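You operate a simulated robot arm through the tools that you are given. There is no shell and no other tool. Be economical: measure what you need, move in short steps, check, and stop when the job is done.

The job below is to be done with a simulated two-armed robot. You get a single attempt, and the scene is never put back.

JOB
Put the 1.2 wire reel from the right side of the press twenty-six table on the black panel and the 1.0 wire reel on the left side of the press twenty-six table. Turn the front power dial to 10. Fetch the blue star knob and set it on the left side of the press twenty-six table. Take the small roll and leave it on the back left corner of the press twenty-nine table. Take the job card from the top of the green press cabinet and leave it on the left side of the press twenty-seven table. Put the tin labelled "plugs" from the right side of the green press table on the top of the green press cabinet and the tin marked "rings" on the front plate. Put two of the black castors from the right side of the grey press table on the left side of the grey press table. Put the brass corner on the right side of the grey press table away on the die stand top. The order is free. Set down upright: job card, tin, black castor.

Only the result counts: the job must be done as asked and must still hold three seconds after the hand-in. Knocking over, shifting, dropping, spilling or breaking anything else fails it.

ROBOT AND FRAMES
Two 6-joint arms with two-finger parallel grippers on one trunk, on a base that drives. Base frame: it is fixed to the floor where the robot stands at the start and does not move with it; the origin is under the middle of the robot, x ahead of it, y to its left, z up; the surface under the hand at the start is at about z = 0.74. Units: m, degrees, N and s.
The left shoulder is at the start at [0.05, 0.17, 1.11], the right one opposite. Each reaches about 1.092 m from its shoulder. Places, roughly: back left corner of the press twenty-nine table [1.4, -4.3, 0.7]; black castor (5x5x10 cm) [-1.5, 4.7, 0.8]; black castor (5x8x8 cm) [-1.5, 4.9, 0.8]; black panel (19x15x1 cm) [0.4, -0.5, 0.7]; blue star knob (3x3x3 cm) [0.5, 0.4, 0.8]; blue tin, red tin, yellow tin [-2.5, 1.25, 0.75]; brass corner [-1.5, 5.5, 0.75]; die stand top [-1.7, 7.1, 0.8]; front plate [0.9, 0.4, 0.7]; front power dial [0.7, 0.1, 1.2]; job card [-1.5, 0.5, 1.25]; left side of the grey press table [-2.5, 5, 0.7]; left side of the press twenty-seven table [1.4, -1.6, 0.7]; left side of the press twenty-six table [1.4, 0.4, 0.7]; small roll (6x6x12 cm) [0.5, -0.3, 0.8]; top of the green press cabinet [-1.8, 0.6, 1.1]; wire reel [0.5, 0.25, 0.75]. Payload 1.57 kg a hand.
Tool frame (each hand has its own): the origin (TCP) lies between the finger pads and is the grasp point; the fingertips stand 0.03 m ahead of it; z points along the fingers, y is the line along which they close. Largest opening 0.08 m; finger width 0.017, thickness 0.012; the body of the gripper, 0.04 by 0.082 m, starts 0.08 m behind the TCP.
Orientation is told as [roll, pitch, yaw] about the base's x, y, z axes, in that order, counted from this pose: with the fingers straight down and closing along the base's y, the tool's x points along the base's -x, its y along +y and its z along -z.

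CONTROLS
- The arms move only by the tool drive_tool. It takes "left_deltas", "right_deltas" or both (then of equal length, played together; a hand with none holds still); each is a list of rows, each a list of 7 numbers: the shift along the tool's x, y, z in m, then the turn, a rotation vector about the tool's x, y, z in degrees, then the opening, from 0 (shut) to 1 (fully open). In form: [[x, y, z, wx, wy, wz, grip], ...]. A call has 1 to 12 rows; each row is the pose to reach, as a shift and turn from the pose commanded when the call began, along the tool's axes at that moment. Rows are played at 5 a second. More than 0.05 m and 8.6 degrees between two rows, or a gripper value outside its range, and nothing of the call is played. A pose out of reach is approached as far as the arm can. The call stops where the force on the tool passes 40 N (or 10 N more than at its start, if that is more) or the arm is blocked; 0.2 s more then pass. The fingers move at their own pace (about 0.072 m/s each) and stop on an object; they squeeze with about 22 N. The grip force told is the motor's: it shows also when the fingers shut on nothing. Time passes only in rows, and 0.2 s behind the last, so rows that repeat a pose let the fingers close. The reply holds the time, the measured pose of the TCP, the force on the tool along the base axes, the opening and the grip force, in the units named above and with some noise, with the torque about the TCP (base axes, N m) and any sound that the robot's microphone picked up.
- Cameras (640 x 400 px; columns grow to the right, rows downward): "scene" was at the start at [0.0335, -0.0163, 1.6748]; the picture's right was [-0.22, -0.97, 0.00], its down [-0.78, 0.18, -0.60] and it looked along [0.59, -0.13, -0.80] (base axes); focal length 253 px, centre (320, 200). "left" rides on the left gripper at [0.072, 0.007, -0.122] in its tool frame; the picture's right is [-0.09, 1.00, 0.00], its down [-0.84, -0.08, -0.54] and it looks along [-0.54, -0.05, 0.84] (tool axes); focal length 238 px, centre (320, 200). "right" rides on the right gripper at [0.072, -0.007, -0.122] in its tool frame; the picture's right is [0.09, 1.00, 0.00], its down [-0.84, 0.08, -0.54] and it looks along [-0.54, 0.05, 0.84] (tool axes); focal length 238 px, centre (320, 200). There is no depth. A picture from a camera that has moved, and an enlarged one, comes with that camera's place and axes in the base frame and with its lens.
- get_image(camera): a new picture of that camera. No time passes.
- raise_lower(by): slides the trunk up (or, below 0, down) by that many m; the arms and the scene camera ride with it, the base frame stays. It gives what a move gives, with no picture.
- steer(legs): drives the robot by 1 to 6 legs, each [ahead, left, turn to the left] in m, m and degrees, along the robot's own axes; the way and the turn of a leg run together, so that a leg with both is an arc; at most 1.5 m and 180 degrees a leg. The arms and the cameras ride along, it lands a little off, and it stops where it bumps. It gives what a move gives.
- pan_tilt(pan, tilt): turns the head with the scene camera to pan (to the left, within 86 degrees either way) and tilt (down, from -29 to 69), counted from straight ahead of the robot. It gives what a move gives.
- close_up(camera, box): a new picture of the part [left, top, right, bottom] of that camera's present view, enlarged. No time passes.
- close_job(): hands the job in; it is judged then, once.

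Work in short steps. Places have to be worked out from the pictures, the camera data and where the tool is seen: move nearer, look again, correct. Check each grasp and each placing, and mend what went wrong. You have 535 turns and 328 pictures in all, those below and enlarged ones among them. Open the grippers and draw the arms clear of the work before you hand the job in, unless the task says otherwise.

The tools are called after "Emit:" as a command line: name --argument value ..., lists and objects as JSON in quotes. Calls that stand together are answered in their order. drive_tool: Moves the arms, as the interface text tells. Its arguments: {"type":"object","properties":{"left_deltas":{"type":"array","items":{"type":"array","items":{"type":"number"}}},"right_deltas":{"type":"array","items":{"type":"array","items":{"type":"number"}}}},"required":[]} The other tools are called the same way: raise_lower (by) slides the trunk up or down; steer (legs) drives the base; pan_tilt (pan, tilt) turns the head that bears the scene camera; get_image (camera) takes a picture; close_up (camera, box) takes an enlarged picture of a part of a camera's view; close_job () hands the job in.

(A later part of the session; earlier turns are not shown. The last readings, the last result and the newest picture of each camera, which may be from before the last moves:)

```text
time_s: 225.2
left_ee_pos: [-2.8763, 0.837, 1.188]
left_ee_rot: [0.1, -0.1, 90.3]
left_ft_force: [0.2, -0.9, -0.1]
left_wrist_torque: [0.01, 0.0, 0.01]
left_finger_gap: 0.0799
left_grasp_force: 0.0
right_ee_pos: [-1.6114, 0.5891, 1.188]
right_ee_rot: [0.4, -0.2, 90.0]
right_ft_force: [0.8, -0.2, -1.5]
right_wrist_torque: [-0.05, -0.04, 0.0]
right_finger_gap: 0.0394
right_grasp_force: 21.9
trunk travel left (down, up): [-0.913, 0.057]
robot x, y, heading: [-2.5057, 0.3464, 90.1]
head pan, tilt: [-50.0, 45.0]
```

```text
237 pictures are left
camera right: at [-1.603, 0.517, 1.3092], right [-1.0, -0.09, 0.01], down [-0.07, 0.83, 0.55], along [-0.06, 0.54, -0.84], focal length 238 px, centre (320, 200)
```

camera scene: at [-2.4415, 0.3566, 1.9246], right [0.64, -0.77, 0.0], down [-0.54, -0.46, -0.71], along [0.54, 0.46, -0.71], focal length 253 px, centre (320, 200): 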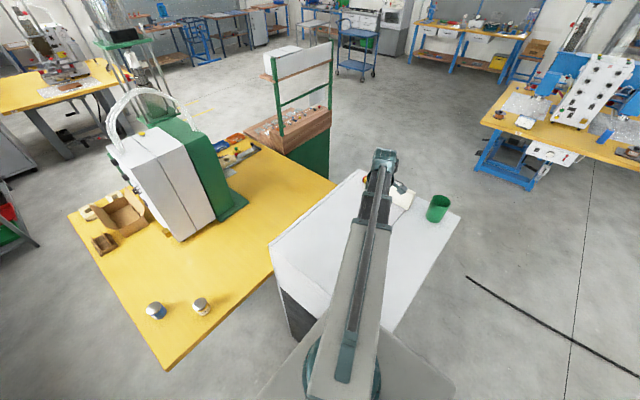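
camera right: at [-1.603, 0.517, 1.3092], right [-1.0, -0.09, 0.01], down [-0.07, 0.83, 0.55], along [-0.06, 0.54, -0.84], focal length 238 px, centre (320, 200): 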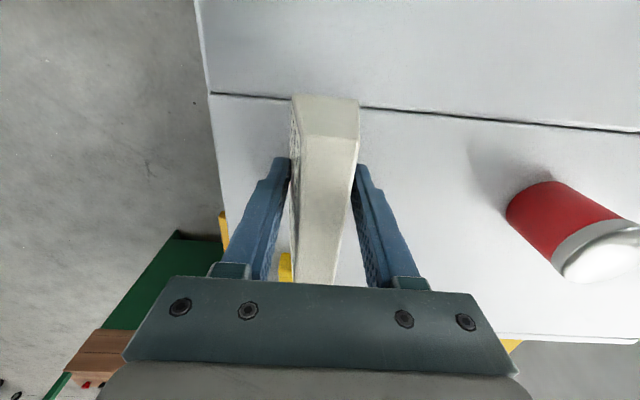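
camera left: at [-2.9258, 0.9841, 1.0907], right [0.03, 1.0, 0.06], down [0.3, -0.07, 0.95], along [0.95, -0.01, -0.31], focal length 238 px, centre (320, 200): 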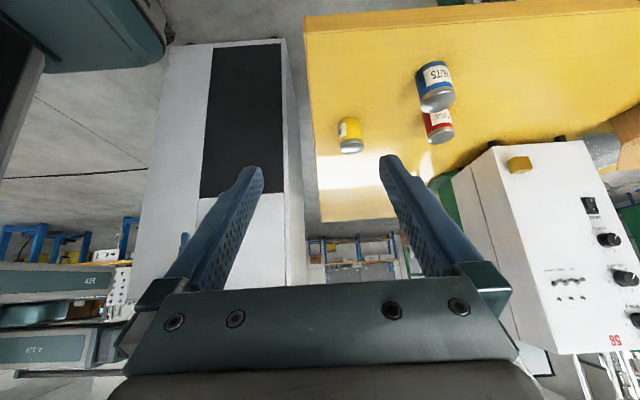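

Card held. Raise, go around the tin via y≈0.74, and bring the right hand back into the corridor.

Emit:
raise_lower --by 0.055

Emit:
drive_tool --right_deltas '[[-0.04, 0, 0, 0, 0, 0, 0.1], [-0.08, 0, 0, 0, 0, 0, 0.1], [-0.12, 0.01, 0, 0, 0, 0, 0.1], [-0.16, 0.03, 0, 0, 0, 0, 0.1], [-0.17, 0.07, 0, 0, 0, 0, 0.1], [-0.17, 0.115, 0, 0, 0, 0, 0.1], [-0.17, 0.16, 0, 0, 0, 0, 0.1], [-0.17, 0.205, 0, 0, 0, 0, 0.1], [-0.17, 0.25, 0, 0, 0, 0, 0.1], [-0.17, 0.295, 0, 0, 0, 0, 0.1], [-0.17, 0.34, 0, 0, 0, 0, 0.1], [-0.17, 0.385, 0, 0, 0, 0, 0.1]]'

Emit:
drive_tool --right_deltas '[[0, 0.045, 0, 0, 0, 0, 0.1], [0, 0.09, 0, 0, 0, 0, 0.1], [0, 0.135, 0, 0, 0, 0, 0.1], [0, 0.18, 0, 0, 0, 0, 0.1], [0, 0.225, 0, 0, 0, 0, 0.1], [0.02, 0.26, 0, 0, 0, 0, 0.1]]'

Emit:
get_image --camera "scene"

```text
time_s: 226.1
left_ee_pos: [-2.8768, 0.8375, 1.2431]
left_ee_rot: [0.1, -0.1, 90.3]
left_ft_force: [0.7, -0.4, -0.4]
left_wrist_torque: [0.0, -0.03, 0.0]
left_finger_gap: 0.0799
left_grasp_force: 0.1
right_ee_pos: [-1.6119, 0.5887, 1.2422]
right_ee_rot: [0.4, -0.3, 90.0]
right_ft_force: [0.0, -0.6, -0.9]
right_wrist_torque: [-0.04, 0.02, 0.01]
right_finger_gap: 0.0391
right_grasp_force: 22.5
trunk travel left (down, up): [-0.968, 0.002]
robot x, y, heading: [-2.5076, 0.3454, 90.2]
head pan, tilt: [-50.0, 45.0]
```

```text
time_s: 228.7
left_ee_pos: [-2.8779, 0.8368, 1.243]
left_ee_rot: [0.0, -0.3, 90.3]
left_ft_force: [-0.5, 1.1, -0.4]
left_wrist_torque: [0.0, -0.02, 0.01]
left_finger_gap: 0.0797
left_grasp_force: 0.1
right_ee_pos: [-1.9992, 0.7571, 1.2435]
right_ee_rot: [0.3, -0.4, 89.9]
right_ft_force: [-0.2, 0.4, -1.6]
right_wrist_torque: [-0.03, 0.02, -0.01]
right_finger_gap: 0.0391
right_grasp_force: 22.2
right hand out of reach, approached as far as the arm can: row 6, 7, 8, 11, 12
trunk travel left (down, up): [-0.968, 0.002]
robot x, y, heading: [-2.5076, 0.3461, 90.3]
head pan, tilt: [-50.0, 45.0]
```

```text
time_s: 230.1
left_ee_pos: [-2.8774, 0.8381, 1.2419]
left_ee_rot: [0.2, -0.2, 90.3]
left_ft_force: [-0.5, -0.3, -0.5]
left_wrist_torque: [-0.02, 0.01, 0.03]
left_finger_gap: 0.0801
left_grasp_force: 0.0
right_ee_pos: [-2.2446, 0.7929, 1.2416]
right_ee_rot: [0.3, -0.2, 89.9]
right_ft_force: [0.5, -0.4, -1.2]
right_wrist_torque: [-0.02, 0.04, -0.03]
right_finger_gap: 0.0391
right_grasp_force: 21.8
right hand out of reach, approached as far as the arm can: row 4, 5, 6
trunk travel left (down, up): [-0.968, 0.002]
robot x, y, heading: [-2.5067, 0.3422, 90.1]
head pan, tilt: [-50.0, 45.0]
```

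```text
236 pictures are left
camera scene: at [-2.4432, 0.3575, 1.9287], right [0.64, -0.77, 0.0], down [-0.54, -0.46, -0.71], along [0.54, 0.46, -0.71], focal length 253 px, centre (320, 200)
```

scene: 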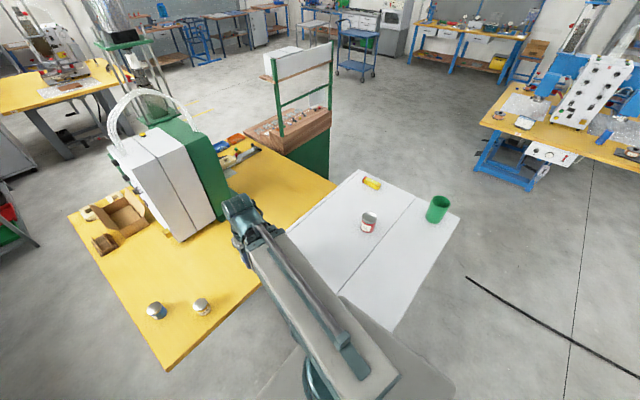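

The cabinet back is actually at x≈-2.14, so I strafe the robot 0.08 left for clearance, and bring the left hand over the yellow tin side.

Emit:
steer --legs '[[0, 0.08, 0]]'

Emit:
drive_tool --left_deltas '[[-0.02, -0.04, 0, 0, 0, 0, 1], [-0.04, -0.08, 0, 0, 0, 0, 1], [-0.06, -0.12, 0, 0, 0, 0, 1], [-0.08, -0.16, 0, 0, 0, 0, 1], [-0.1, -0.2, 0, 0, 0, 0, 1], [-0.12, -0.24, 0, 0, 0, 0, 1], [-0.14, -0.28, 0, 0, 0, 0, 1], [-0.16, -0.32, 0, 0, 0, 0, 1], [-0.18, -0.36, 0, 0, 0, 0, 1], [-0.2, -0.4, 0, 0, 0, 0, 1], [-0.21, -0.44, 0, 0, 0, 0, 1], [-0.21, -0.48, 0, 0, 0, 0, 1]]'

Emit:
pan_tilt --pan -10 --tilt 45

Emit:
get_image --camera "scene"

Emit:
get_image --camera "left"

```text
time_s: 231.2
left_ee_pos: [-2.9575, 0.8372, 1.2422]
left_ee_rot: [0.0, -0.3, 90.2]
left_ft_force: [0.2, -0.2, 0.6]
left_wrist_torque: [0.01, -0.04, 0.04]
left_finger_gap: 0.0801
left_grasp_force: 0.0
right_ee_pos: [-2.3265, 0.7927, 1.244]
right_ee_rot: [0.2, -0.2, 89.9]
right_ft_force: [-0.6, -0.5, -0.9]
right_wrist_torque: [-0.01, -0.03, 0.0]
right_finger_gap: 0.039
right_grasp_force: 21.9
trunk travel left (down, up): [-0.968, 0.002]
robot x, y, heading: [-2.5876, 0.3448, 89.9]
head pan, tilt: [-50.0, 45.0]
```

```text
time_s: 233.8
left_ee_pos: [-2.4749, 1.051, 1.2423]
left_ee_rot: [0.1, -0.1, 90.3]
left_ft_force: [0.1, -0.8, 0.6]
left_wrist_torque: [0.0, -0.03, -0.01]
left_finger_gap: 0.08
left_grasp_force: 0.1
right_ee_pos: [-2.3238, 0.7928, 1.2425]
right_ee_rot: [0.4, -0.2, 89.9]
right_ft_force: [-0.3, 0.2, -0.4]
right_wrist_torque: [-0.01, 0.03, 0.02]
right_finger_gap: 0.0389
right_grasp_force: 22.3
trunk travel left (down, up): [-0.968, 0.002]
robot x, y, heading: [-2.5872, 0.3455, 89.9]
head pan, tilt: [-50.0, 45.0]
```

```text
time_s: 234.9
left_ee_pos: [-2.476, 1.0496, 1.2442]
left_ee_rot: [0.1, -0.2, 90.2]
left_ft_force: [0.3, 0.3, -1.2]
left_wrist_torque: [-0.03, 0.03, 0.02]
left_finger_gap: 0.08
left_grasp_force: 0.0
right_ee_pos: [-2.3251, 0.7924, 1.2424]
right_ee_rot: [0.4, -0.1, 89.8]
right_ft_force: [0.1, -0.8, -1.6]
right_wrist_torque: [-0.02, 0.01, -0.01]
right_finger_gap: 0.0389
right_grasp_force: 22.4
trunk travel left (down, up): [-0.968, 0.002]
robot x, y, heading: [-2.5883, 0.3449, 89.9]
head pan, tilt: [-10.0, 45.0]
```

```text
235 pictures are left
camera scene: at [-2.5713, 0.3851, 1.9286], right [0.98, -0.17, 0.0], down [-0.12, -0.7, -0.71], along [0.12, 0.7, -0.71], focal length 253 px, centre (320, 200)
```

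scene: 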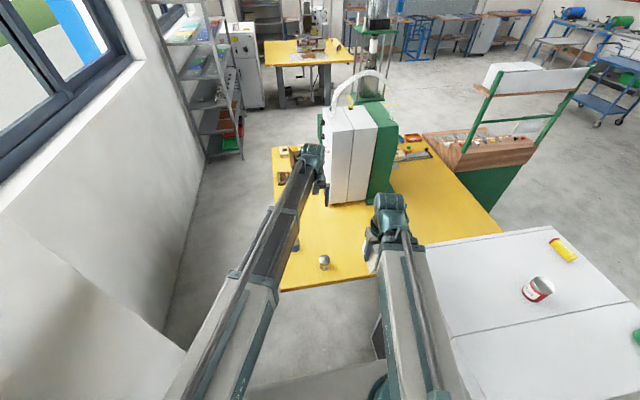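

```text
234 pictures are left
camera left: at [-2.4813, 0.9779, 1.3658], right [-1.0, 0.09, 0.0], down [0.07, 0.84, 0.54], along [0.05, 0.54, -0.84], focal length 238 px, centre (320, 200)
```

left: 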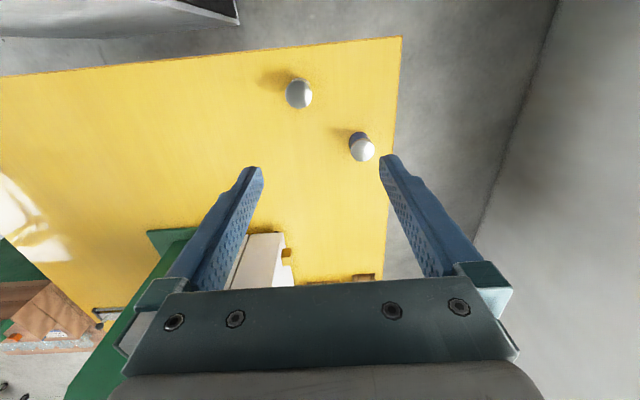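

Yellow tin at (-2.427,1.060). Adjust and lower 0.35.

Emit:
drive_tool --left_deltas '[[-0.01, -0.048, 0, 0, 0, 0, 1]]'

Emit:
raise_lower --by -0.35

Emit:
get_image --camera "left"

Emit:
get_image --camera "scene"

```text
time_s: 235.3
left_ee_pos: [-2.4262, 1.0594, 1.2424]
left_ee_rot: [0.2, -0.1, 90.2]
left_ft_force: [0.5, -0.3, 0.0]
left_wrist_torque: [-0.03, 0.02, 0.01]
left_finger_gap: 0.0802
left_grasp_force: 0.0
right_ee_pos: [-2.324, 0.792, 1.2426]
right_ee_rot: [0.6, -0.2, 89.9]
right_ft_force: [1.1, 0.1, -1.8]
right_wrist_torque: [0.03, 0.01, 0.0]
right_finger_gap: 0.039
right_grasp_force: 22.0
trunk travel left (down, up): [-0.968, 0.002]
robot x, y, heading: [-2.5851, 0.3442, 90.0]
head pan, tilt: [-10.0, 45.0]
```

```text
time_s: 238.7
left_ee_pos: [-2.428, 1.0589, 0.8938]
left_ee_rot: [0.1, -0.2, 90.3]
left_ft_force: [0.0, -0.8, 0.6]
left_wrist_torque: [-0.01, -0.03, 0.0]
left_finger_gap: 0.0799
left_grasp_force: 0.0
right_ee_pos: [-2.3252, 0.7924, 0.8929]
right_ee_rot: [0.3, -0.2, 89.9]
right_ft_force: [-0.1, 0.7, -1.0]
right_wrist_torque: [-0.01, -0.03, 0.0]
right_finger_gap: 0.0388
right_grasp_force: 21.9
trunk travel left (down, up): [-0.618, 0.352]
robot x, y, heading: [-2.5837, 0.3454, 89.9]
head pan, tilt: [-10.0, 45.0]
```

```text
233 pictures are left
camera left: at [-2.4332, 0.986, 1.0158], right [-1.0, 0.09, 0.0], down [0.07, 0.84, 0.54], along [0.05, 0.54, -0.84], focal length 238 px, centre (320, 200)
```

left: 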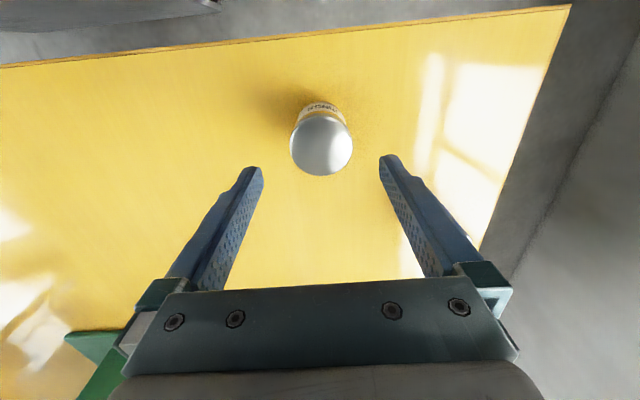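

```text
232 pictures are left
camera scene: at [-2.5713, 0.385, 1.5787], right [0.98, -0.17, 0.0], down [-0.12, -0.7, -0.71], along [0.12, 0.7, -0.71], focal length 253 px, centre (320, 200)
```

scene: 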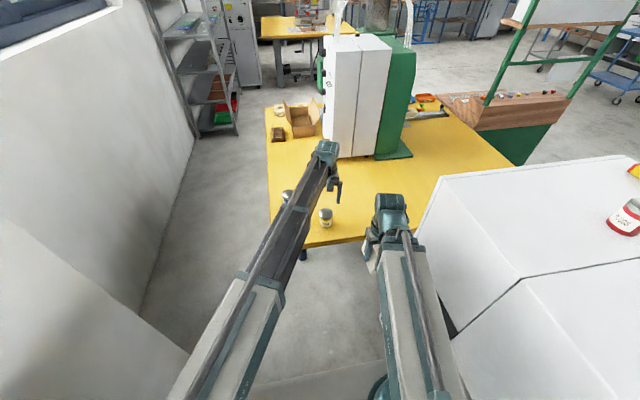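

Aligned. Lower 0.105 and grip the rings tin.

Emit:
raise_lower --by -0.105

Emit:
drive_tool --left_deltas '[[0, 0, 0, 0, 0, 0, 0.7], [0, 0, 0, 0, 0, 0, 0.4], [0, 0, 0, 0, 0, 0, 0.4], [0, 0, 0, 0, 0, 0, 0.4]]'

Emit:
raise_lower --by 0.25

Emit:
get_image --camera "left"

```text
time_s: 240.1
left_ee_pos: [-2.428, 1.0595, 0.7878]
left_ee_rot: [0.1, -0.3, 90.2]
left_ft_force: [0.5, -0.4, -0.6]
left_wrist_torque: [-0.03, -0.01, -0.02]
left_finger_gap: 0.08
left_grasp_force: 0.0
right_ee_pos: [-2.3253, 0.7937, 0.7873]
right_ee_rot: [0.3, -0.2, 89.9]
right_ft_force: [-0.1, 0.5, -0.8]
right_wrist_torque: [-0.01, 0.03, 0.01]
right_finger_gap: 0.0389
right_grasp_force: 22.1
trunk travel left (down, up): [-0.513, 0.457]
robot x, y, heading: [-2.5885, 0.3418, 90.1]
head pan, tilt: [-10.0, 45.0]
```

```text
time_s: 241.1
left_ee_pos: [-2.4278, 1.0595, 0.7881]
left_ee_rot: [0.1, -0.2, 90.2]
left_ft_force: [-2.1, 0.2, 1.3]
left_wrist_torque: [0.02, -0.05, 0.01]
left_finger_gap: 0.0565
left_grasp_force: 22.2
right_ee_pos: [-2.3255, 0.7928, 0.7871]
right_ee_rot: [0.5, -0.1, 89.8]
right_ft_force: [-0.3, 0.0, -0.8]
right_wrist_torque: [-0.04, -0.01, 0.01]
right_finger_gap: 0.0391
right_grasp_force: 22.4
trunk travel left (down, up): [-0.513, 0.457]
robot x, y, heading: [-2.5868, 0.3445, 90.1]
head pan, tilt: [-10.0, 45.0]
```

```text
time_s: 243.6
left_ee_pos: [-2.4268, 1.0585, 1.0382]
left_ee_rot: [0.2, -0.2, 90.2]
left_ft_force: [0.2, -0.6, -2.4]
left_wrist_torque: [-0.03, 0.01, 0.01]
left_finger_gap: 0.0567
left_grasp_force: 21.6
right_ee_pos: [-2.3236, 0.7919, 1.0366]
right_ee_rot: [0.4, -0.2, 89.7]
right_ft_force: [-0.1, 0.6, -1.3]
right_wrist_torque: [-0.01, 0.02, -0.01]
right_finger_gap: 0.0385
right_grasp_force: 21.9
trunk travel left (down, up): [-0.763, 0.207]
robot x, y, heading: [-2.5856, 0.3422, 90.4]
head pan, tilt: [-10.0, 45.0]
```

```text
231 pictures are left
camera left: at [-2.4332, 0.9863, 1.1605], right [-1.0, 0.09, 0.0], down [0.07, 0.84, 0.54], along [0.05, 0.54, -0.84], focal length 238 px, centre (320, 200)
```

left: 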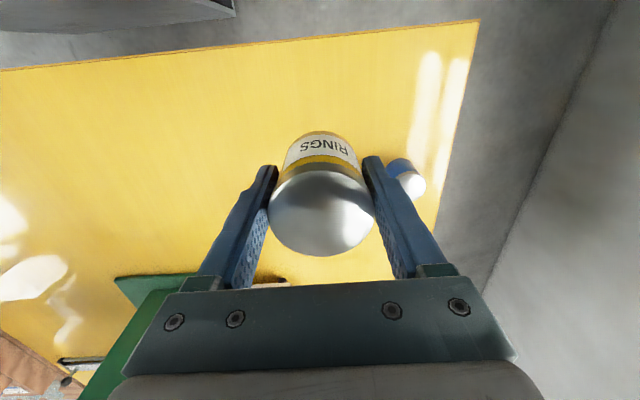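

Both items held. I back out of the corridor, turn to heading 0 and drive to the −x side of table 26.

Emit:
steer --legs '[[-1.1, 0, 0], [0, -1.0, 0], [0, 0, -90], [1.1, 0, 0], [0, 1.1, 0]]'

Emit:
pan_tilt --pan 0 --tilt 50

Emit:
get_image --camera "scene"

```text
time_s: 268.4
left_ee_pos: [0.2172, 0.2651, 1.0372]
left_ee_rot: [0.1, -0.3, 2.0]
left_ft_force: [-0.9, 0.1, -2.8]
left_wrist_torque: [-0.04, 0.0, 0.01]
left_finger_gap: 0.0567
left_grasp_force: 21.9
right_ee_pos: [-0.0456, 0.1544, 1.038]
right_ee_rot: [0.4, -0.1, 1.6]
right_ft_force: [-0.7, 0.7, -0.9]
right_wrist_torque: [0.02, 0.03, 0.0]
right_finger_gap: 0.0382
right_grasp_force: 21.6
trunk travel left (down, up): [-0.763, 0.207]
robot x, y, heading: [-0.5009, 0.3997, 2.0]
head pan, tilt: [-10.0, 45.0]
```

```text
time_s: 269.1
left_ee_pos: [0.2173, 0.2659, 1.0379]
left_ee_rot: [0.1, -0.2, 2.1]
left_ft_force: [-0.7, 0.5, -2.5]
left_wrist_torque: [0.0, 0.05, -0.02]
left_finger_gap: 0.0565
left_grasp_force: 22.3
right_ee_pos: [-0.0453, 0.1532, 1.0369]
right_ee_rot: [0.3, -0.2, 1.5]
right_ft_force: [0.4, 0.4, -1.3]
right_wrist_torque: [0.0, 0.0, 0.0]
right_finger_gap: 0.0384
right_grasp_force: 21.9
trunk travel left (down, up): [-0.763, 0.207]
robot x, y, heading: [-0.5026, 0.4001, 2.1]
head pan, tilt: [0.0, 50.0]
```

```text
230 pictures are left
camera scene: at [-0.4634, 0.4023, 1.7167], right [0.03, -1.0, 0.0], down [-0.77, -0.02, -0.64], along [0.64, 0.02, -0.77], focal length 253 px, centre (320, 200)
```

scene: 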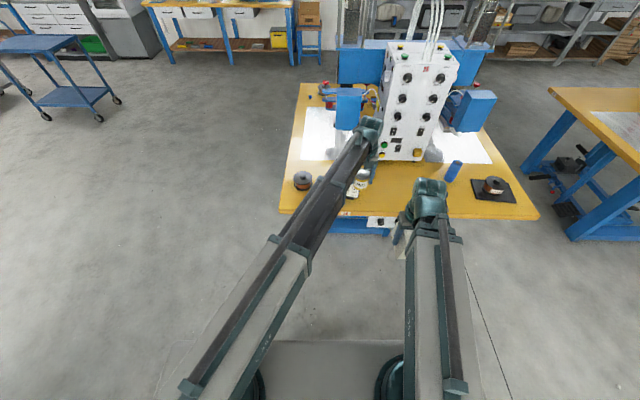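

I swing the left hand outward (clear of the blue box) before moving in.

Emit:
drive_tool --left_deltas '[[0, 0.04, 0, 0, 0, 0, 0.4], [0, 0.08, 0, 0, 0, 0, 0.4], [0, 0.12, 0, 0, 0, 0, 0.4], [0, 0.16, 0, 0, 0, 0, 0.4], [0, 0.2, 0, 0, 0, 0, 0.4], [0, 0.24, 0, 0, 0, 0, 0.4]]'

Emit:
steer --legs '[[0.4, 0.05, -2]]'

Emit:
get_image --camera "scene"

Emit:
get_image --camera "left"

```text
time_s: 270.5
left_ee_pos: [0.2099, 0.5061, 1.0393]
left_ee_rot: [0.1, -0.2, 2.0]
left_ft_force: [0.0, -0.4, -2.6]
left_wrist_torque: [0.0, 0.04, -0.02]
left_finger_gap: 0.0564
left_grasp_force: 22.2
right_ee_pos: [-0.046, 0.1532, 1.0377]
right_ee_rot: [0.4, -0.3, 1.5]
right_ft_force: [-1.3, -0.7, -1.6]
right_wrist_torque: [-0.01, 0.04, -0.02]
right_finger_gap: 0.0384
right_grasp_force: 21.6
trunk travel left (down, up): [-0.763, 0.207]
robot x, y, heading: [-0.5056, 0.3987, 1.6]
head pan, tilt: [0.0, 50.0]
```

```text
time_s: 273.0
left_ee_pos: [0.6072, 0.5367, 1.0374]
left_ee_rot: [0.2, -0.2, -0.1]
left_ft_force: [0.1, -0.7, -2.9]
left_wrist_torque: [-0.01, 0.04, 0.01]
left_finger_gap: 0.0564
left_grasp_force: 21.8
right_ee_pos: [0.3401, 0.1946, 1.0384]
right_ee_rot: [0.4, -0.2, -0.4]
right_ft_force: [0.6, 0.0, -1.6]
right_wrist_torque: [0.01, 0.02, 0.0]
right_finger_gap: 0.0383
right_grasp_force: 21.9
trunk travel left (down, up): [-0.763, 0.207]
robot x, y, heading: [-0.1123, 0.4566, -0.3]
head pan, tilt: [0.0, 50.0]
```

```text
229 pictures are left
camera scene: at [-0.0684, 0.4574, 1.7167], right [0.0, -1.0, 0.0], down [-0.77, 0.0, -0.64], along [0.64, 0.0, -0.77], focal length 253 px, centre (320, 200)
```

scene: 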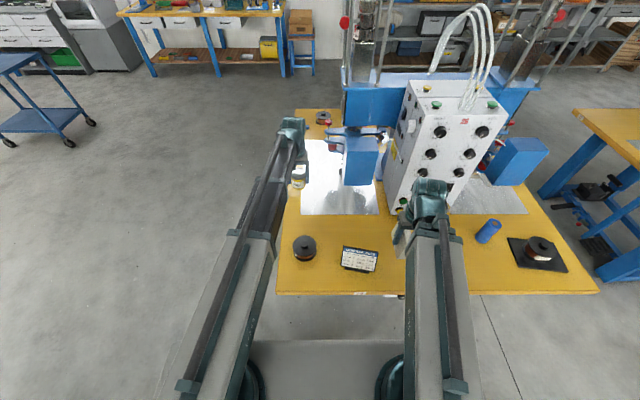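

```text
228 pictures are left
camera left: at [0.536, 0.5423, 1.1602], right [0.09, 1.0, 0.0], down [0.84, -0.08, 0.54], along [0.54, -0.05, -0.84], focal length 238 px, centre (320, 200)
```

left: 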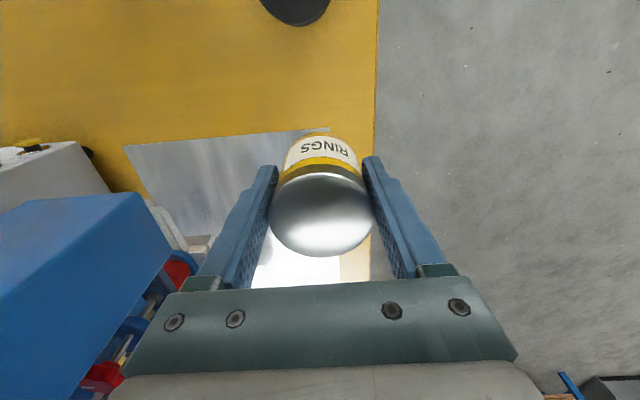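

Plate spans x 0.655–1.22, y 0.17–0.55. I move the right hand (card) off the table side, and the left hand over (0.75,0.485).

Emit:
drive_tool --right_deltas '[[0.015, -0.04, 0, 0, 0, 0, 0.1], [0.03, -0.08, 0, 0, 0, 0, 0.1], [0.05, -0.12, 0, 0, 0, 0, 0.1], [0.07, -0.16, 0, 0, 0, 0, 0.1], [0.1, -0.2, 0, 0, 0, 0, 0.1], [0.13, -0.24, 0, 0, 0, 0, 0.1], [0.16, -0.28, 0, 0, 0, 0, 0.1], [0.19, -0.32, 0, 0, 0, 0, 0.1], [0.22, -0.35, 0, 0, 0, 0, 0.1], [0.24, -0.37, 0, 0, 0, 0, 0.1]]' --left_deltas '[[-0.03, -0.01, 0, 0, 0, 0, 0.4], [-0.06, -0.02, 0, 0, 0, 0, 0.4], [-0.09, -0.03, 0, 0, 0, 0, 0.4], [-0.12, -0.04, 0, 0, 0, 0, 0.4], [-0.143, -0.052, 0, 0, 0, 0, 0.4], [-0.143, -0.052, 0, 0, 0, 0, 0.4], [-0.143, -0.052, 0, 0, 0, 0, 0.4], [-0.143, -0.052, 0, 0, 0, 0, 0.4], [-0.143, -0.052, 0, 0, 0, 0, 0.4], [-0.143, -0.052, 0, 0, 0, 0, 0.4]]'

Emit:
get_image --camera "left"

Emit:
get_image --camera "scene"

```text
time_s: 275.2
left_ee_pos: [0.7502, 0.4838, 1.0372]
left_ee_rot: [0.0, -0.3, 0.0]
left_ft_force: [0.6, 0.0, -2.2]
left_wrist_torque: [0.0, 0.03, 0.0]
left_finger_gap: 0.0567
left_grasp_force: 21.5
right_ee_pos: [0.0965, -0.175, 1.0368]
right_ee_rot: [0.4, -0.2, -0.3]
right_ft_force: [0.1, -0.3, -1.4]
right_wrist_torque: [0.01, 0.01, -0.04]
right_finger_gap: 0.0385
right_grasp_force: 22.0
right hand out of reach, approached as far as the arm can: row 1, 6, 7, 8, 9, 10
trunk travel left (down, up): [-0.763, 0.207]
robot x, y, heading: [-0.1102, 0.458, -0.5]
head pan, tilt: [0.0, 50.0]
```

```text
227 pictures are left
camera left: at [0.6793, 0.4904, 1.1607], right [0.09, 1.0, 0.0], down [0.84, -0.08, 0.54], along [0.54, -0.05, -0.84], focal length 238 px, centre (320, 200)
```

left: 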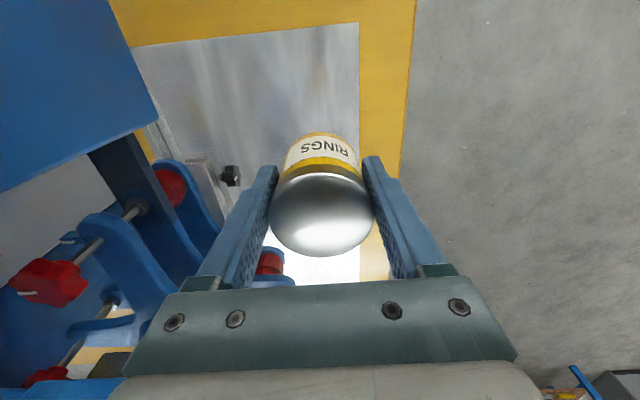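

```text
226 pictures are left
camera scene: at [-0.0695, 0.4568, 1.7167], right [0.0, -1.0, 0.0], down [-0.77, 0.0, -0.64], along [0.64, 0.0, -0.77], focal length 253 px, centre (320, 200)
```

scene: 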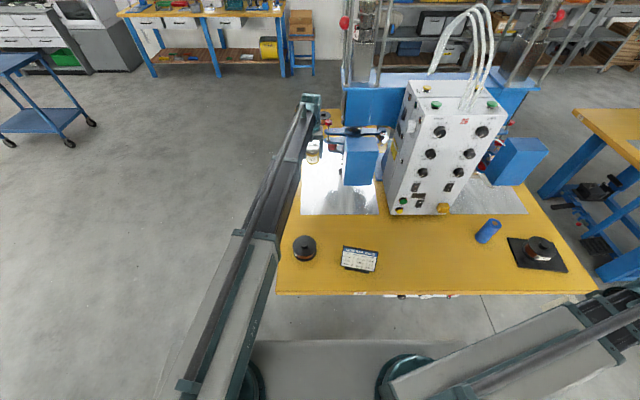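

Clear below. Lower to just above the plate.

Emit:
raise_lower --by -0.233

Emit:
raise_lower --by -0.008

Emit:
raise_lower --by -0.004

```text
time_s: 277.6
left_ee_pos: [0.7503, 0.4848, 0.8049]
left_ee_rot: [0.1, -0.2, 0.0]
left_ft_force: [0.6, 0.5, -1.7]
left_wrist_torque: [-0.05, 0.02, -0.01]
left_finger_gap: 0.0568
left_grasp_force: 21.5
right_ee_pos: [0.0977, -0.1752, 0.8045]
right_ee_rot: [0.5, -0.1, -0.4]
right_ft_force: [0.6, 0.1, -0.7]
right_wrist_torque: [0.01, -0.01, -0.01]
right_finger_gap: 0.0384
right_grasp_force: 22.3
trunk travel left (down, up): [-0.53, 0.44]
robot x, y, heading: [-0.1123, 0.4564, -0.3]
head pan, tilt: [0.0, 50.0]
```

```text
time_s: 278.2
left_ee_pos: [0.7501, 0.4845, 0.7972]
left_ee_rot: [0.0, -0.3, 0.0]
left_ft_force: [0.5, -0.6, -3.2]
left_wrist_torque: [0.01, 0.03, 0.01]
left_finger_gap: 0.0569
left_grasp_force: 22.1
right_ee_pos: [0.0988, -0.1745, 0.797]
right_ee_rot: [0.4, -0.2, -0.4]
right_ft_force: [0.3, 0.0, -1.3]
right_wrist_torque: [-0.02, 0.03, 0.0]
right_finger_gap: 0.0385
right_grasp_force: 22.0
trunk travel left (down, up): [-0.522, 0.448]
robot x, y, heading: [-0.1058, 0.4554, -0.1]
head pan, tilt: [0.0, 50.0]
```

```text
time_s: 278.7
left_ee_pos: [0.751, 0.485, 0.7925]
left_ee_rot: [0.1, -0.2, 0.1]
left_ft_force: [-0.2, -0.5, -3.2]
left_wrist_torque: [0.02, 0.01, 0.02]
left_finger_gap: 0.0568
left_grasp_force: 22.0
right_ee_pos: [0.0976, -0.1745, 0.7924]
right_ee_rot: [0.4, -0.2, -0.3]
right_ft_force: [0.1, 0.3, -0.1]
right_wrist_torque: [0.02, -0.01, -0.03]
right_finger_gap: 0.0384
right_grasp_force: 22.1
trunk travel left (down, up): [-0.518, 0.452]
robot x, y, heading: [-0.1105, 0.4587, -0.1]
head pan, tilt: [0.0, 50.0]
```

Emit:
raise_lower --by -0.003

Emit:
raise_lower --by -0.002

```text
time_s: 279.2
left_ee_pos: [0.7517, 0.4849, 0.7896]
left_ee_rot: [0.2, -0.2, 0.0]
left_ft_force: [0.2, 0.0, -3.2]
left_wrist_torque: [-0.05, 0.03, 0.01]
left_finger_gap: 0.0568
left_grasp_force: 22.5
right_ee_pos: [0.0973, -0.1752, 0.7891]
right_ee_rot: [0.4, -0.2, -0.5]
right_ft_force: [1.0, 0.5, -0.2]
right_wrist_torque: [0.03, 0.01, 0.02]
right_finger_gap: 0.0386
right_grasp_force: 22.3
trunk travel left (down, up): [-0.515, 0.455]
robot x, y, heading: [-0.1044, 0.4582, -0.0]
head pan, tilt: [0.0, 50.0]
```

```text
time_s: 279.8
left_ee_pos: [0.7507, 0.4849, 0.7881]
left_ee_rot: [0.1, -0.4, 0.1]
left_ft_force: [5.7, 0.1, 14.6]
left_wrist_torque: [-0.23, 0.07, 0.03]
left_finger_gap: 0.0569
left_grasp_force: 21.7
right_ee_pos: [0.0976, -0.1755, 0.787]
right_ee_rot: [0.4, -0.3, -0.4]
right_ft_force: [0.1, -0.5, -1.0]
right_wrist_torque: [0.0, 0.05, 0.01]
right_finger_gap: 0.0384
right_grasp_force: 21.9
trunk travel left (down, up): [-0.513, 0.457]
robot x, y, heading: [-0.1101, 0.4548, -0.1]
head pan, tilt: [0.0, 50.0]
```

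Contact. Release and rise.

Emit:
drive_tool --left_deltas '[[0, 0, 0, 0, 0, 0, 0.8], [0, 0, 0, 0, 0, 0, 1], [0, 0, 0, 0, 0, 0, 1], [0, 0, 0, 0, 0, 0, 1]]'

Emit:
raise_lower --by 0.21

Emit:
get_image --camera "left"

```text
time_s: 280.8
left_ee_pos: [0.7501, 0.4849, 0.7871]
left_ee_rot: [0.1, -0.2, 0.0]
left_ft_force: [-0.2, -0.2, 0.2]
left_wrist_torque: [-0.02, 0.0, -0.03]
left_finger_gap: 0.0803
left_grasp_force: 0.0
right_ee_pos: [0.0972, -0.1742, 0.7886]
right_ee_rot: [0.4, -0.2, -0.4]
right_ft_force: [-0.4, 0.0, -1.7]
right_wrist_torque: [0.01, 0.0, 0.03]
right_finger_gap: 0.0384
right_grasp_force: 21.9
trunk travel left (down, up): [-0.513, 0.457]
robot x, y, heading: [-0.1071, 0.4598, -0.1]
head pan, tilt: [0.0, 50.0]
```

```text
time_s: 283.0
left_ee_pos: [0.7496, 0.4842, 0.9985]
left_ee_rot: [0.1, -0.2, 0.0]
left_ft_force: [0.4, 0.0, 0.4]
left_wrist_torque: [0.0, 0.01, 0.03]
left_finger_gap: 0.08
left_grasp_force: 0.0
right_ee_pos: [0.0971, -0.1754, 0.9975]
right_ee_rot: [0.4, -0.2, -0.4]
right_ft_force: [-0.5, -0.1, -1.5]
right_wrist_torque: [-0.01, 0.01, -0.01]
right_finger_gap: 0.0383
right_grasp_force: 21.4
trunk travel left (down, up): [-0.723, 0.247]
robot x, y, heading: [-0.1109, 0.4577, -0.4]
head pan, tilt: [0.0, 50.0]
```

```text
225 pictures are left
camera left: at [0.6792, 0.4905, 1.1207], right [0.09, 1.0, 0.0], down [0.84, -0.08, 0.54], along [0.54, -0.05, -0.84], focal length 238 px, centre (320, 200)
```

left: 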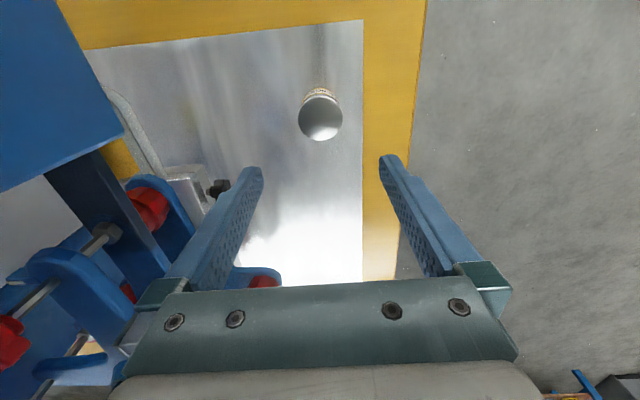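

Rings tin stands on the front plate. Now the small roll: retract the left hand to x≈0.44 and strafe the robot right 0.75.

Emit:
drive_tool --left_deltas '[[0.04, 0, 0, 0, 0, 0, 1], [0.08, 0, 0, 0, 0, 0, 1], [0.12, 0, 0, 0, 0, 0, 1], [0.16, 0, 0, 0, 0, 0, 1], [0.2, 0, 0, 0, 0, 0, 1], [0.24, 0, 0, 0, 0, 0, 1], [0.28, 0, 0, 0, 0, 0, 1], [0.31, 0, 0, 0, 0, 0, 1]]'

Emit:
steer --legs '[[0, -0.75, 0]]'

Emit:
get_image --camera "left"

Emit:
get_image --camera "scene"

```text
time_s: 284.8
left_ee_pos: [0.4405, 0.4829, 0.997]
left_ee_rot: [0.1, -0.2, 0.0]
left_ft_force: [0.1, 0.0, -0.1]
left_wrist_torque: [0.0, 0.0, -0.01]
left_finger_gap: 0.08
left_grasp_force: 0.2
right_ee_pos: [0.097, -0.1744, 0.9986]
right_ee_rot: [0.4, -0.2, -0.4]
right_ft_force: [0.7, -0.3, -1.5]
right_wrist_torque: [-0.03, 0.02, -0.02]
right_finger_gap: 0.0383
right_grasp_force: 21.8
trunk travel left (down, up): [-0.723, 0.247]
robot x, y, heading: [-0.108, 0.4538, -0.1]
head pan, tilt: [0.0, 50.0]
```

```text
time_s: 288.9
left_ee_pos: [0.4361, -0.2825, 0.9979]
left_ee_rot: [0.1, -0.2, -0.5]
left_ft_force: [-0.3, 0.1, -0.3]
left_wrist_torque: [0.04, 0.01, 0.0]
left_finger_gap: 0.08
left_grasp_force: 0.1
right_ee_pos: [0.0883, -0.9385, 0.9988]
right_ee_rot: [0.4, -0.3, -0.8]
right_ft_force: [1.0, -0.7, -1.1]
right_wrist_torque: [-0.02, 0.01, 0.0]
right_finger_gap: 0.0382
right_grasp_force: 21.9
trunk travel left (down, up): [-0.723, 0.247]
robot x, y, heading: [-0.1111, -0.3015, -0.6]
head pan, tilt: [0.0, 50.0]
```

```text
224 pictures are left
camera left: at [0.3644, -0.2764, 1.1208], right [0.1, 1.0, 0.0], down [0.83, -0.08, 0.54], along [0.54, -0.05, -0.84], focal length 238 px, centre (320, 200)
```

left: 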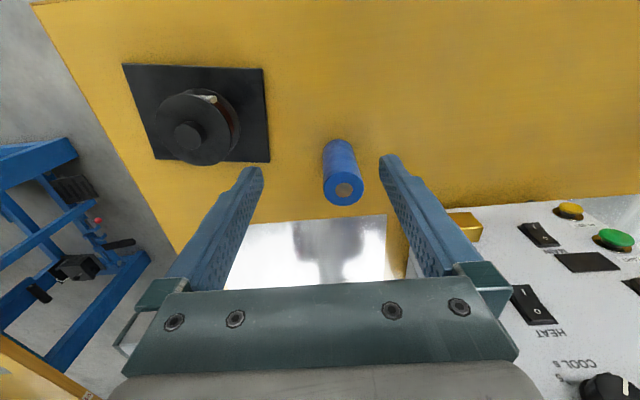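

```text
223 pictures are left
camera scene: at [-0.0754, -0.3052, 1.6767], right [-0.01, -1.0, 0.0], down [-0.77, 0.01, -0.64], along [0.64, -0.01, -0.77], focal length 253 px, centre (320, 200)
```

scene: 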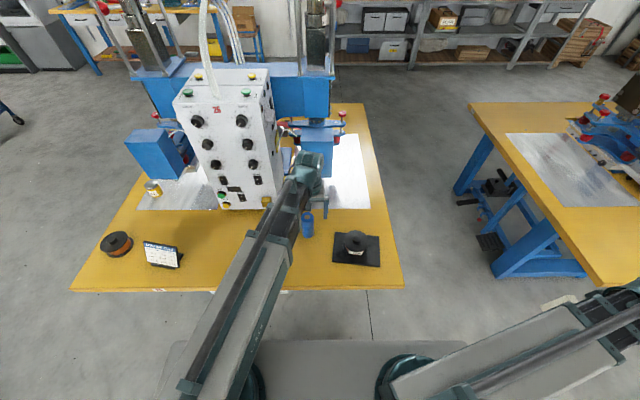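

Roll at ≈(0.517,-0.26). Move above it, lower 0.07 and look.

Emit:
drive_tool --left_deltas '[[-0.04, 0.01, 0, 0, 0, 0, 1], [-0.081, 0.022, 0, 0, 0, 0, 1]]'

Emit:
raise_lower --by -0.07

Emit:
get_image --camera "left"

```text
time_s: 289.5
left_ee_pos: [0.519, -0.2603, 0.9973]
left_ee_rot: [0.1, 0.0, -0.4]
left_ft_force: [0.4, -0.7, 0.1]
left_wrist_torque: [-0.02, 0.0, -0.01]
left_finger_gap: 0.08
left_grasp_force: 0.0
right_ee_pos: [0.0872, -0.9374, 0.9977]
right_ee_rot: [0.4, -0.2, -0.7]
right_ft_force: [-0.1, -0.4, -1.0]
right_wrist_torque: [-0.01, 0.02, -0.02]
right_finger_gap: 0.0382
right_grasp_force: 22.3
trunk travel left (down, up): [-0.723, 0.247]
robot x, y, heading: [-0.1142, -0.3048, -0.6]
head pan, tilt: [0.0, 50.0]
```

```text
time_s: 290.6
left_ee_pos: [0.5162, -0.2595, 0.9281]
left_ee_rot: [0.1, -0.3, -0.4]
left_ft_force: [-0.3, 0.7, 0.3]
left_wrist_torque: [0.0, 0.0, 0.0]
left_finger_gap: 0.0799
left_grasp_force: 0.1
right_ee_pos: [0.0878, -0.9387, 0.9284]
right_ee_rot: [0.4, -0.2, -0.7]
right_ft_force: [0.2, 0.2, -1.0]
right_wrist_torque: [0.01, -0.01, -0.02]
right_finger_gap: 0.0383
right_grasp_force: 21.9
trunk travel left (down, up): [-0.653, 0.317]
robot x, y, heading: [-0.1115, -0.303, -0.3]
head pan, tilt: [0.0, 50.0]
```

```text
222 pictures are left
camera left: at [0.4459, -0.2536, 1.0509], right [0.1, 1.0, 0.0], down [0.83, -0.08, 0.54], along [0.54, -0.05, -0.84], focal length 238 px, centre (320, 200)
```

left: 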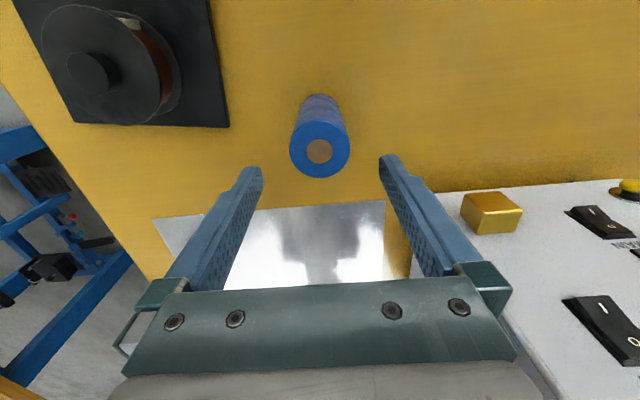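

Top z≈0.85, centre (0.523,-0.260). Adjust, lower to TCP 0.82 and grip.

Emit:
drive_tool --left_deltas '[[-0.006, 0, 0, 0, 0, 0, 1]]'

Emit:
raise_lower --by -0.108

Emit:
drive_tool --left_deltas '[[0, 0, 0, 0, 0, 0, 0.7], [0, 0, 0, 0, 0, 0, 0.4], [0, 0, 0, 0, 0, 0, 0.4], [0, 0, 0, 0, 0, 0, 0.4]]'

Emit:
raise_lower --by 0.2

Emit:
get_image --camera "left"

```text
time_s: 291.0
left_ee_pos: [0.5235, -0.2605, 0.9271]
left_ee_rot: [0.1, -0.2, -0.4]
left_ft_force: [0.8, 0.7, 0.3]
left_wrist_torque: [-0.01, 0.01, 0.01]
left_finger_gap: 0.0799
left_grasp_force: 0.1
right_ee_pos: [0.0864, -0.9378, 0.9274]
right_ee_rot: [0.5, -0.3, -0.8]
right_ft_force: [0.0, -0.6, -0.9]
right_wrist_torque: [0.03, -0.01, 0.05]
right_finger_gap: 0.038
right_grasp_force: 21.3
trunk travel left (down, up): [-0.653, 0.317]
robot x, y, heading: [-0.1151, -0.3034, -0.8]
head pan, tilt: [0.0, 50.0]
```

```text
time_s: 292.4
left_ee_pos: [0.5234, -0.2605, 0.8205]
left_ee_rot: [0.2, -0.3, -0.4]
left_ft_force: [-0.9, 0.4, -0.6]
left_wrist_torque: [-0.02, -0.02, -0.01]
left_finger_gap: 0.0798
left_grasp_force: 0.0
right_ee_pos: [0.0868, -0.9376, 0.8188]
right_ee_rot: [0.4, -0.1, -0.8]
right_ft_force: [-0.4, 0.3, -0.6]
right_wrist_torque: [-0.03, 0.02, 0.01]
right_finger_gap: 0.0383
right_grasp_force: 21.8
trunk travel left (down, up): [-0.545, 0.425]
robot x, y, heading: [-0.1128, -0.3048, -0.6]
head pan, tilt: [0.0, 50.0]
```

```text
time_s: 293.4
left_ee_pos: [0.5221, -0.2607, 0.8187]
left_ee_rot: [0.1, -0.3, -0.4]
left_ft_force: [1.0, -1.0, 2.5]
left_wrist_torque: [-0.17, 0.0, -0.01]
left_finger_gap: 0.0513
left_grasp_force: 22.3
right_ee_pos: [0.087, -0.9381, 0.82]
right_ee_rot: [0.4, -0.2, -0.8]
right_ft_force: [-1.3, 0.4, -1.1]
right_wrist_torque: [-0.01, 0.03, -0.03]
right_finger_gap: 0.038
right_grasp_force: 22.3
trunk travel left (down, up): [-0.545, 0.425]
robot x, y, heading: [-0.1162, -0.3023, -0.9]
head pan, tilt: [0.0, 50.0]
```

```text
time_s: 295.6
left_ee_pos: [0.5232, -0.2598, 1.0206]
left_ee_rot: [0.0, -0.2, -0.3]
left_ft_force: [0.0, 1.1, -3.0]
left_wrist_torque: [0.0, -0.04, 0.01]
left_finger_gap: 0.0513
left_grasp_force: 21.9
right_ee_pos: [0.0859, -0.9386, 1.0204]
right_ee_rot: [0.5, -0.3, -0.8]
right_ft_force: [-0.6, -0.2, -1.4]
right_wrist_torque: [0.02, -0.01, 0.01]
right_finger_gap: 0.0379
right_grasp_force: 22.2
trunk travel left (down, up): [-0.745, 0.225]
robot x, y, heading: [-0.116, -0.3036, -0.3]
head pan, tilt: [0.0, 50.0]
```

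```text
221 pictures are left
camera left: at [0.452, -0.2538, 1.1427], right [0.1, 1.0, 0.0], down [0.83, -0.08, 0.54], along [0.54, -0.05, -0.84], focal length 238 px, centre (320, 200)
```

left: 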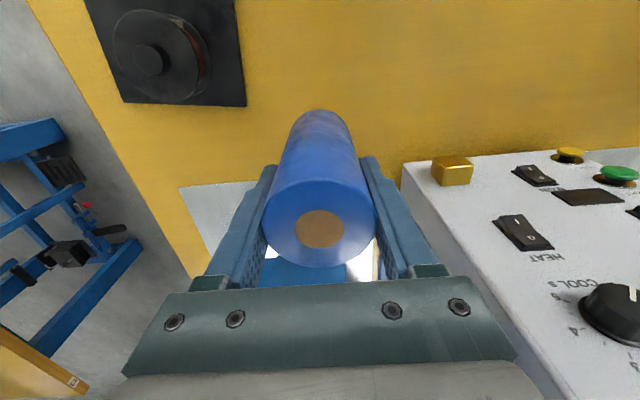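

Roll held. I drive around the +y side of table 26 to the aisle at x≈2.4.

Emit:
steer --legs '[[-0.45, 0, 0.5], [0, 1.5, 0], [0, 0.4, 0], [1.5, 0, 0]]'

Emit:
pan_tilt --pan -30 --tilt 30

Emit:
get_image --camera "scene"

```text
time_s: 306.7
left_ee_pos: [0.0267, 1.488, 1.0205]
left_ee_rot: [0.8, 0.2, 3.2]
left_ft_force: [0.5, 0.4, -2.4]
left_wrist_torque: [-0.03, 0.0, -0.01]
left_finger_gap: 0.0512
left_grasp_force: 21.7
right_ee_pos: [-0.3669, 0.7845, 1.011]
right_ee_rot: [1.0, 0.1, 2.9]
right_ft_force: [0.6, -0.3, -1.4]
right_wrist_torque: [-0.02, 0.02, -0.01]
right_finger_gap: 0.0381
right_grasp_force: 22.0
trunk travel left (down, up): [-0.745, 0.225]
robot x, y, heading: [-0.6115, 1.4167, 3.3]
head pan, tilt: [0.0, 50.0]
stopped in leg 3: the robot was blocked; the commanded pose is now the measured one
```

```text
time_s: 307.7
left_ee_pos: [0.0255, 1.4826, 1.0204]
left_ee_rot: [0.9, -0.2, 2.9]
left_ft_force: [0.4, 0.5, -2.4]
left_wrist_torque: [0.0, -0.01, -0.01]
left_finger_gap: 0.0512
left_grasp_force: 22.0
right_ee_pos: [-0.3706, 0.7822, 1.008]
right_ee_rot: [1.4, -0.1, 2.7]
right_ft_force: [-0.2, -0.2, -1.0]
right_wrist_torque: [-0.05, 0.01, 0.0]
right_finger_gap: 0.0381
right_grasp_force: 21.9
trunk travel left (down, up): [-0.745, 0.225]
robot x, y, heading: [-0.612, 1.4154, 2.6]
head pan, tilt: [-30.0, 30.0]
```

```text
220 pictures are left
camera scene: at [-0.5633, 1.3415, 1.7283], right [-0.46, -0.89, -0.02], down [-0.45, 0.25, -0.86], along [0.77, -0.39, -0.51], focal length 253 px, centre (320, 200)
```

scene: 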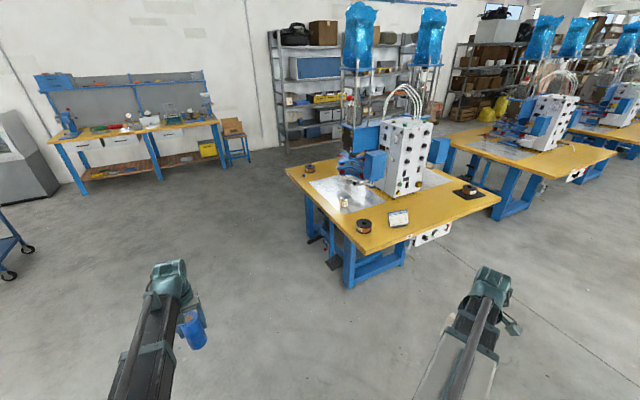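

I was blocked by the wooden bench (at y>1.64, x<-0.64) touching my left rear. I back off to the right, then check the bench.

Emit:
steer --legs '[[0, -0.12, 0]]'

Emit:
pan_tilt --pan 86 --tilt 50

Emit:
get_image --camera "scene"

```text
time_s: 308.3
left_ee_pos: [0.0247, 1.4827, 1.0194]
left_ee_rot: [0.6, -0.1, 3.0]
left_ft_force: [0.1, 0.0, -3.3]
left_wrist_torque: [-0.01, 0.02, 0.01]
left_finger_gap: 0.051
left_grasp_force: 22.0
right_ee_pos: [-0.3716, 0.7811, 1.0114]
right_ee_rot: [1.1, -0.1, 2.6]
right_ft_force: [0.3, -0.5, -0.6]
right_wrist_torque: [0.0, 0.0, -0.02]
right_finger_gap: 0.0378
right_grasp_force: 22.0
trunk travel left (down, up): [-0.745, 0.225]
robot x, y, heading: [-0.6142, 1.4085, 2.7]
head pan, tilt: [-30.0, 30.0]
stopped in leg 1: the robot was blocked; the commanded pose is now the measured one
```

```text
time_s: 310.3
left_ee_pos: [0.0246, 1.4823, 1.0184]
left_ee_rot: [0.8, -0.1, 2.9]
left_ft_force: [0.5, 0.0, -2.2]
left_wrist_torque: [0.01, -0.02, 0.01]
left_finger_gap: 0.051
left_grasp_force: 22.3
right_ee_pos: [-0.3712, 0.7823, 1.0092]
right_ee_rot: [1.1, -0.1, 2.6]
right_ft_force: [0.5, 0.9, -1.6]
right_wrist_torque: [0.01, -0.03, -0.01]
right_finger_gap: 0.0378
right_grasp_force: 22.4
trunk travel left (down, up): [-0.745, 0.225]
robot x, y, heading: [-0.6106, 1.4086, 2.5]
head pan, tilt: [85.9, 50.0]
```

```text
219 pictures are left
camera scene: at [-0.6436, 1.4629, 1.6989], right [1.0, -0.02, 0.0], down [-0.02, -0.76, -0.66], along [0.01, 0.66, -0.76], focal length 253 px, centre (320, 200)
```

scene: 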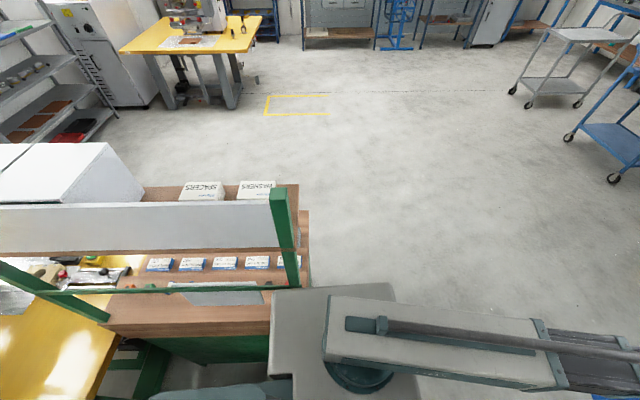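

The slab's left rear touches the bench end. I try moving straight forward (+x) away.

Emit:
steer --legs '[[0.15, 0, 0]]'

Emit:
get_image --camera "scene"

```text
time_s: 311.1
left_ee_pos: [0.0423, 1.4906, 1.0226]
left_ee_rot: [0.6, -0.1, 3.5]
left_ft_force: [1.1, 0.2, -2.7]
left_wrist_torque: [-0.03, 0.03, -0.01]
left_finger_gap: 0.0512
left_grasp_force: 21.8
right_ee_pos: [-0.3468, 0.7873, 1.0136]
right_ee_rot: [0.9, -0.1, 3.3]
right_ft_force: [0.3, 0.3, -0.7]
right_wrist_torque: [-0.01, 0.01, 0.0]
right_finger_gap: 0.038
right_grasp_force: 22.0
trunk travel left (down, up): [-0.745, 0.225]
robot x, y, heading: [-0.5863, 1.4098, 3.2]
head pan, tilt: [85.9, 50.0]
stopped in leg 1: the robot was blocked; the commanded pose is now the measured one
```

```text
218 pictures are left
camera scene: at [-0.6271, 1.4668, 1.7015], right [1.0, -0.01, 0.0], down [-0.01, -0.76, -0.65], along [0.01, 0.65, -0.76], focal length 253 px, centre (320, 200)
```

scene: 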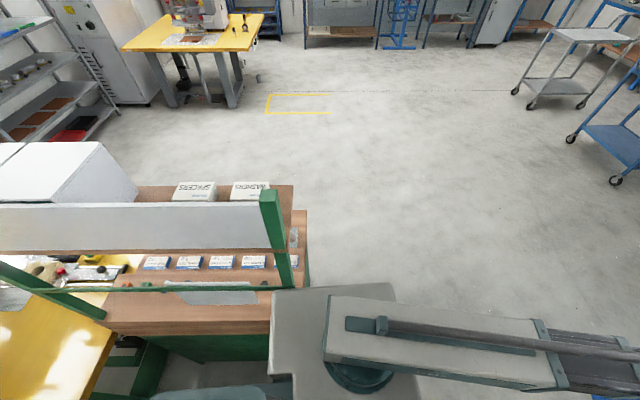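

Emit:
steer --legs '[[0.12, -0.06, 0]]'

Emit:
pan_tilt --pan 86 --tilt 69

Emit:
get_image --camera "scene"

```text
time_s: 311.9
left_ee_pos: [0.0579, 1.4896, 1.0193]
left_ee_rot: [0.2, 0.0, 3.4]
left_ft_force: [0.6, 0.4, -2.3]
left_wrist_torque: [0.02, -0.02, 0.02]
left_finger_gap: 0.0512
left_grasp_force: 22.1
right_ee_pos: [-0.3312, 0.7852, 1.0162]
right_ee_rot: [0.4, 0.0, 3.1]
right_ft_force: [-0.4, -0.1, -2.1]
right_wrist_torque: [0.0, 0.03, 0.02]
right_finger_gap: 0.0379
right_grasp_force: 22.3
trunk travel left (down, up): [-0.745, 0.225]
robot x, y, heading: [-0.5734, 1.4042, 3.3]
head pan, tilt: [85.9, 50.0]
stopped in leg 1: the robot was blocked; the commanded pose is now the measured one
```

```text
time_s: 312.8
left_ee_pos: [0.0563, 1.4891, 1.0192]
left_ee_rot: [0.0, 0.0, 3.3]
left_ft_force: [-0.8, -0.1, -2.7]
left_wrist_torque: [0.0, -0.01, 0.0]
left_finger_gap: 0.051
left_grasp_force: 22.3
right_ee_pos: [-0.3306, 0.7855, 1.0158]
right_ee_rot: [0.5, 0.1, 3.1]
right_ft_force: [-0.8, 0.5, -1.3]
right_wrist_torque: [-0.02, 0.03, -0.02]
right_finger_gap: 0.0379
right_grasp_force: 22.1
trunk travel left (down, up): [-0.745, 0.225]
robot x, y, heading: [-0.5718, 1.4051, 3.3]
head pan, tilt: [85.9, 68.8]
```

```text
217 pictures are left
camera scene: at [-0.6102, 1.4512, 1.677], right [1.0, -0.01, 0.0], down [-0.01, -0.93, -0.37], along [0.0, 0.37, -0.93], focal length 253 px, centre (320, 200)
```

scene: 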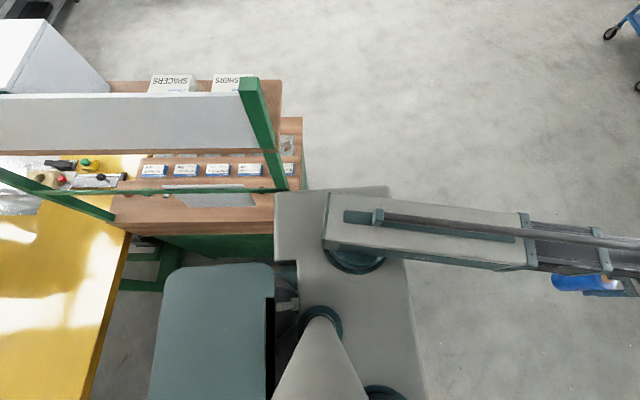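

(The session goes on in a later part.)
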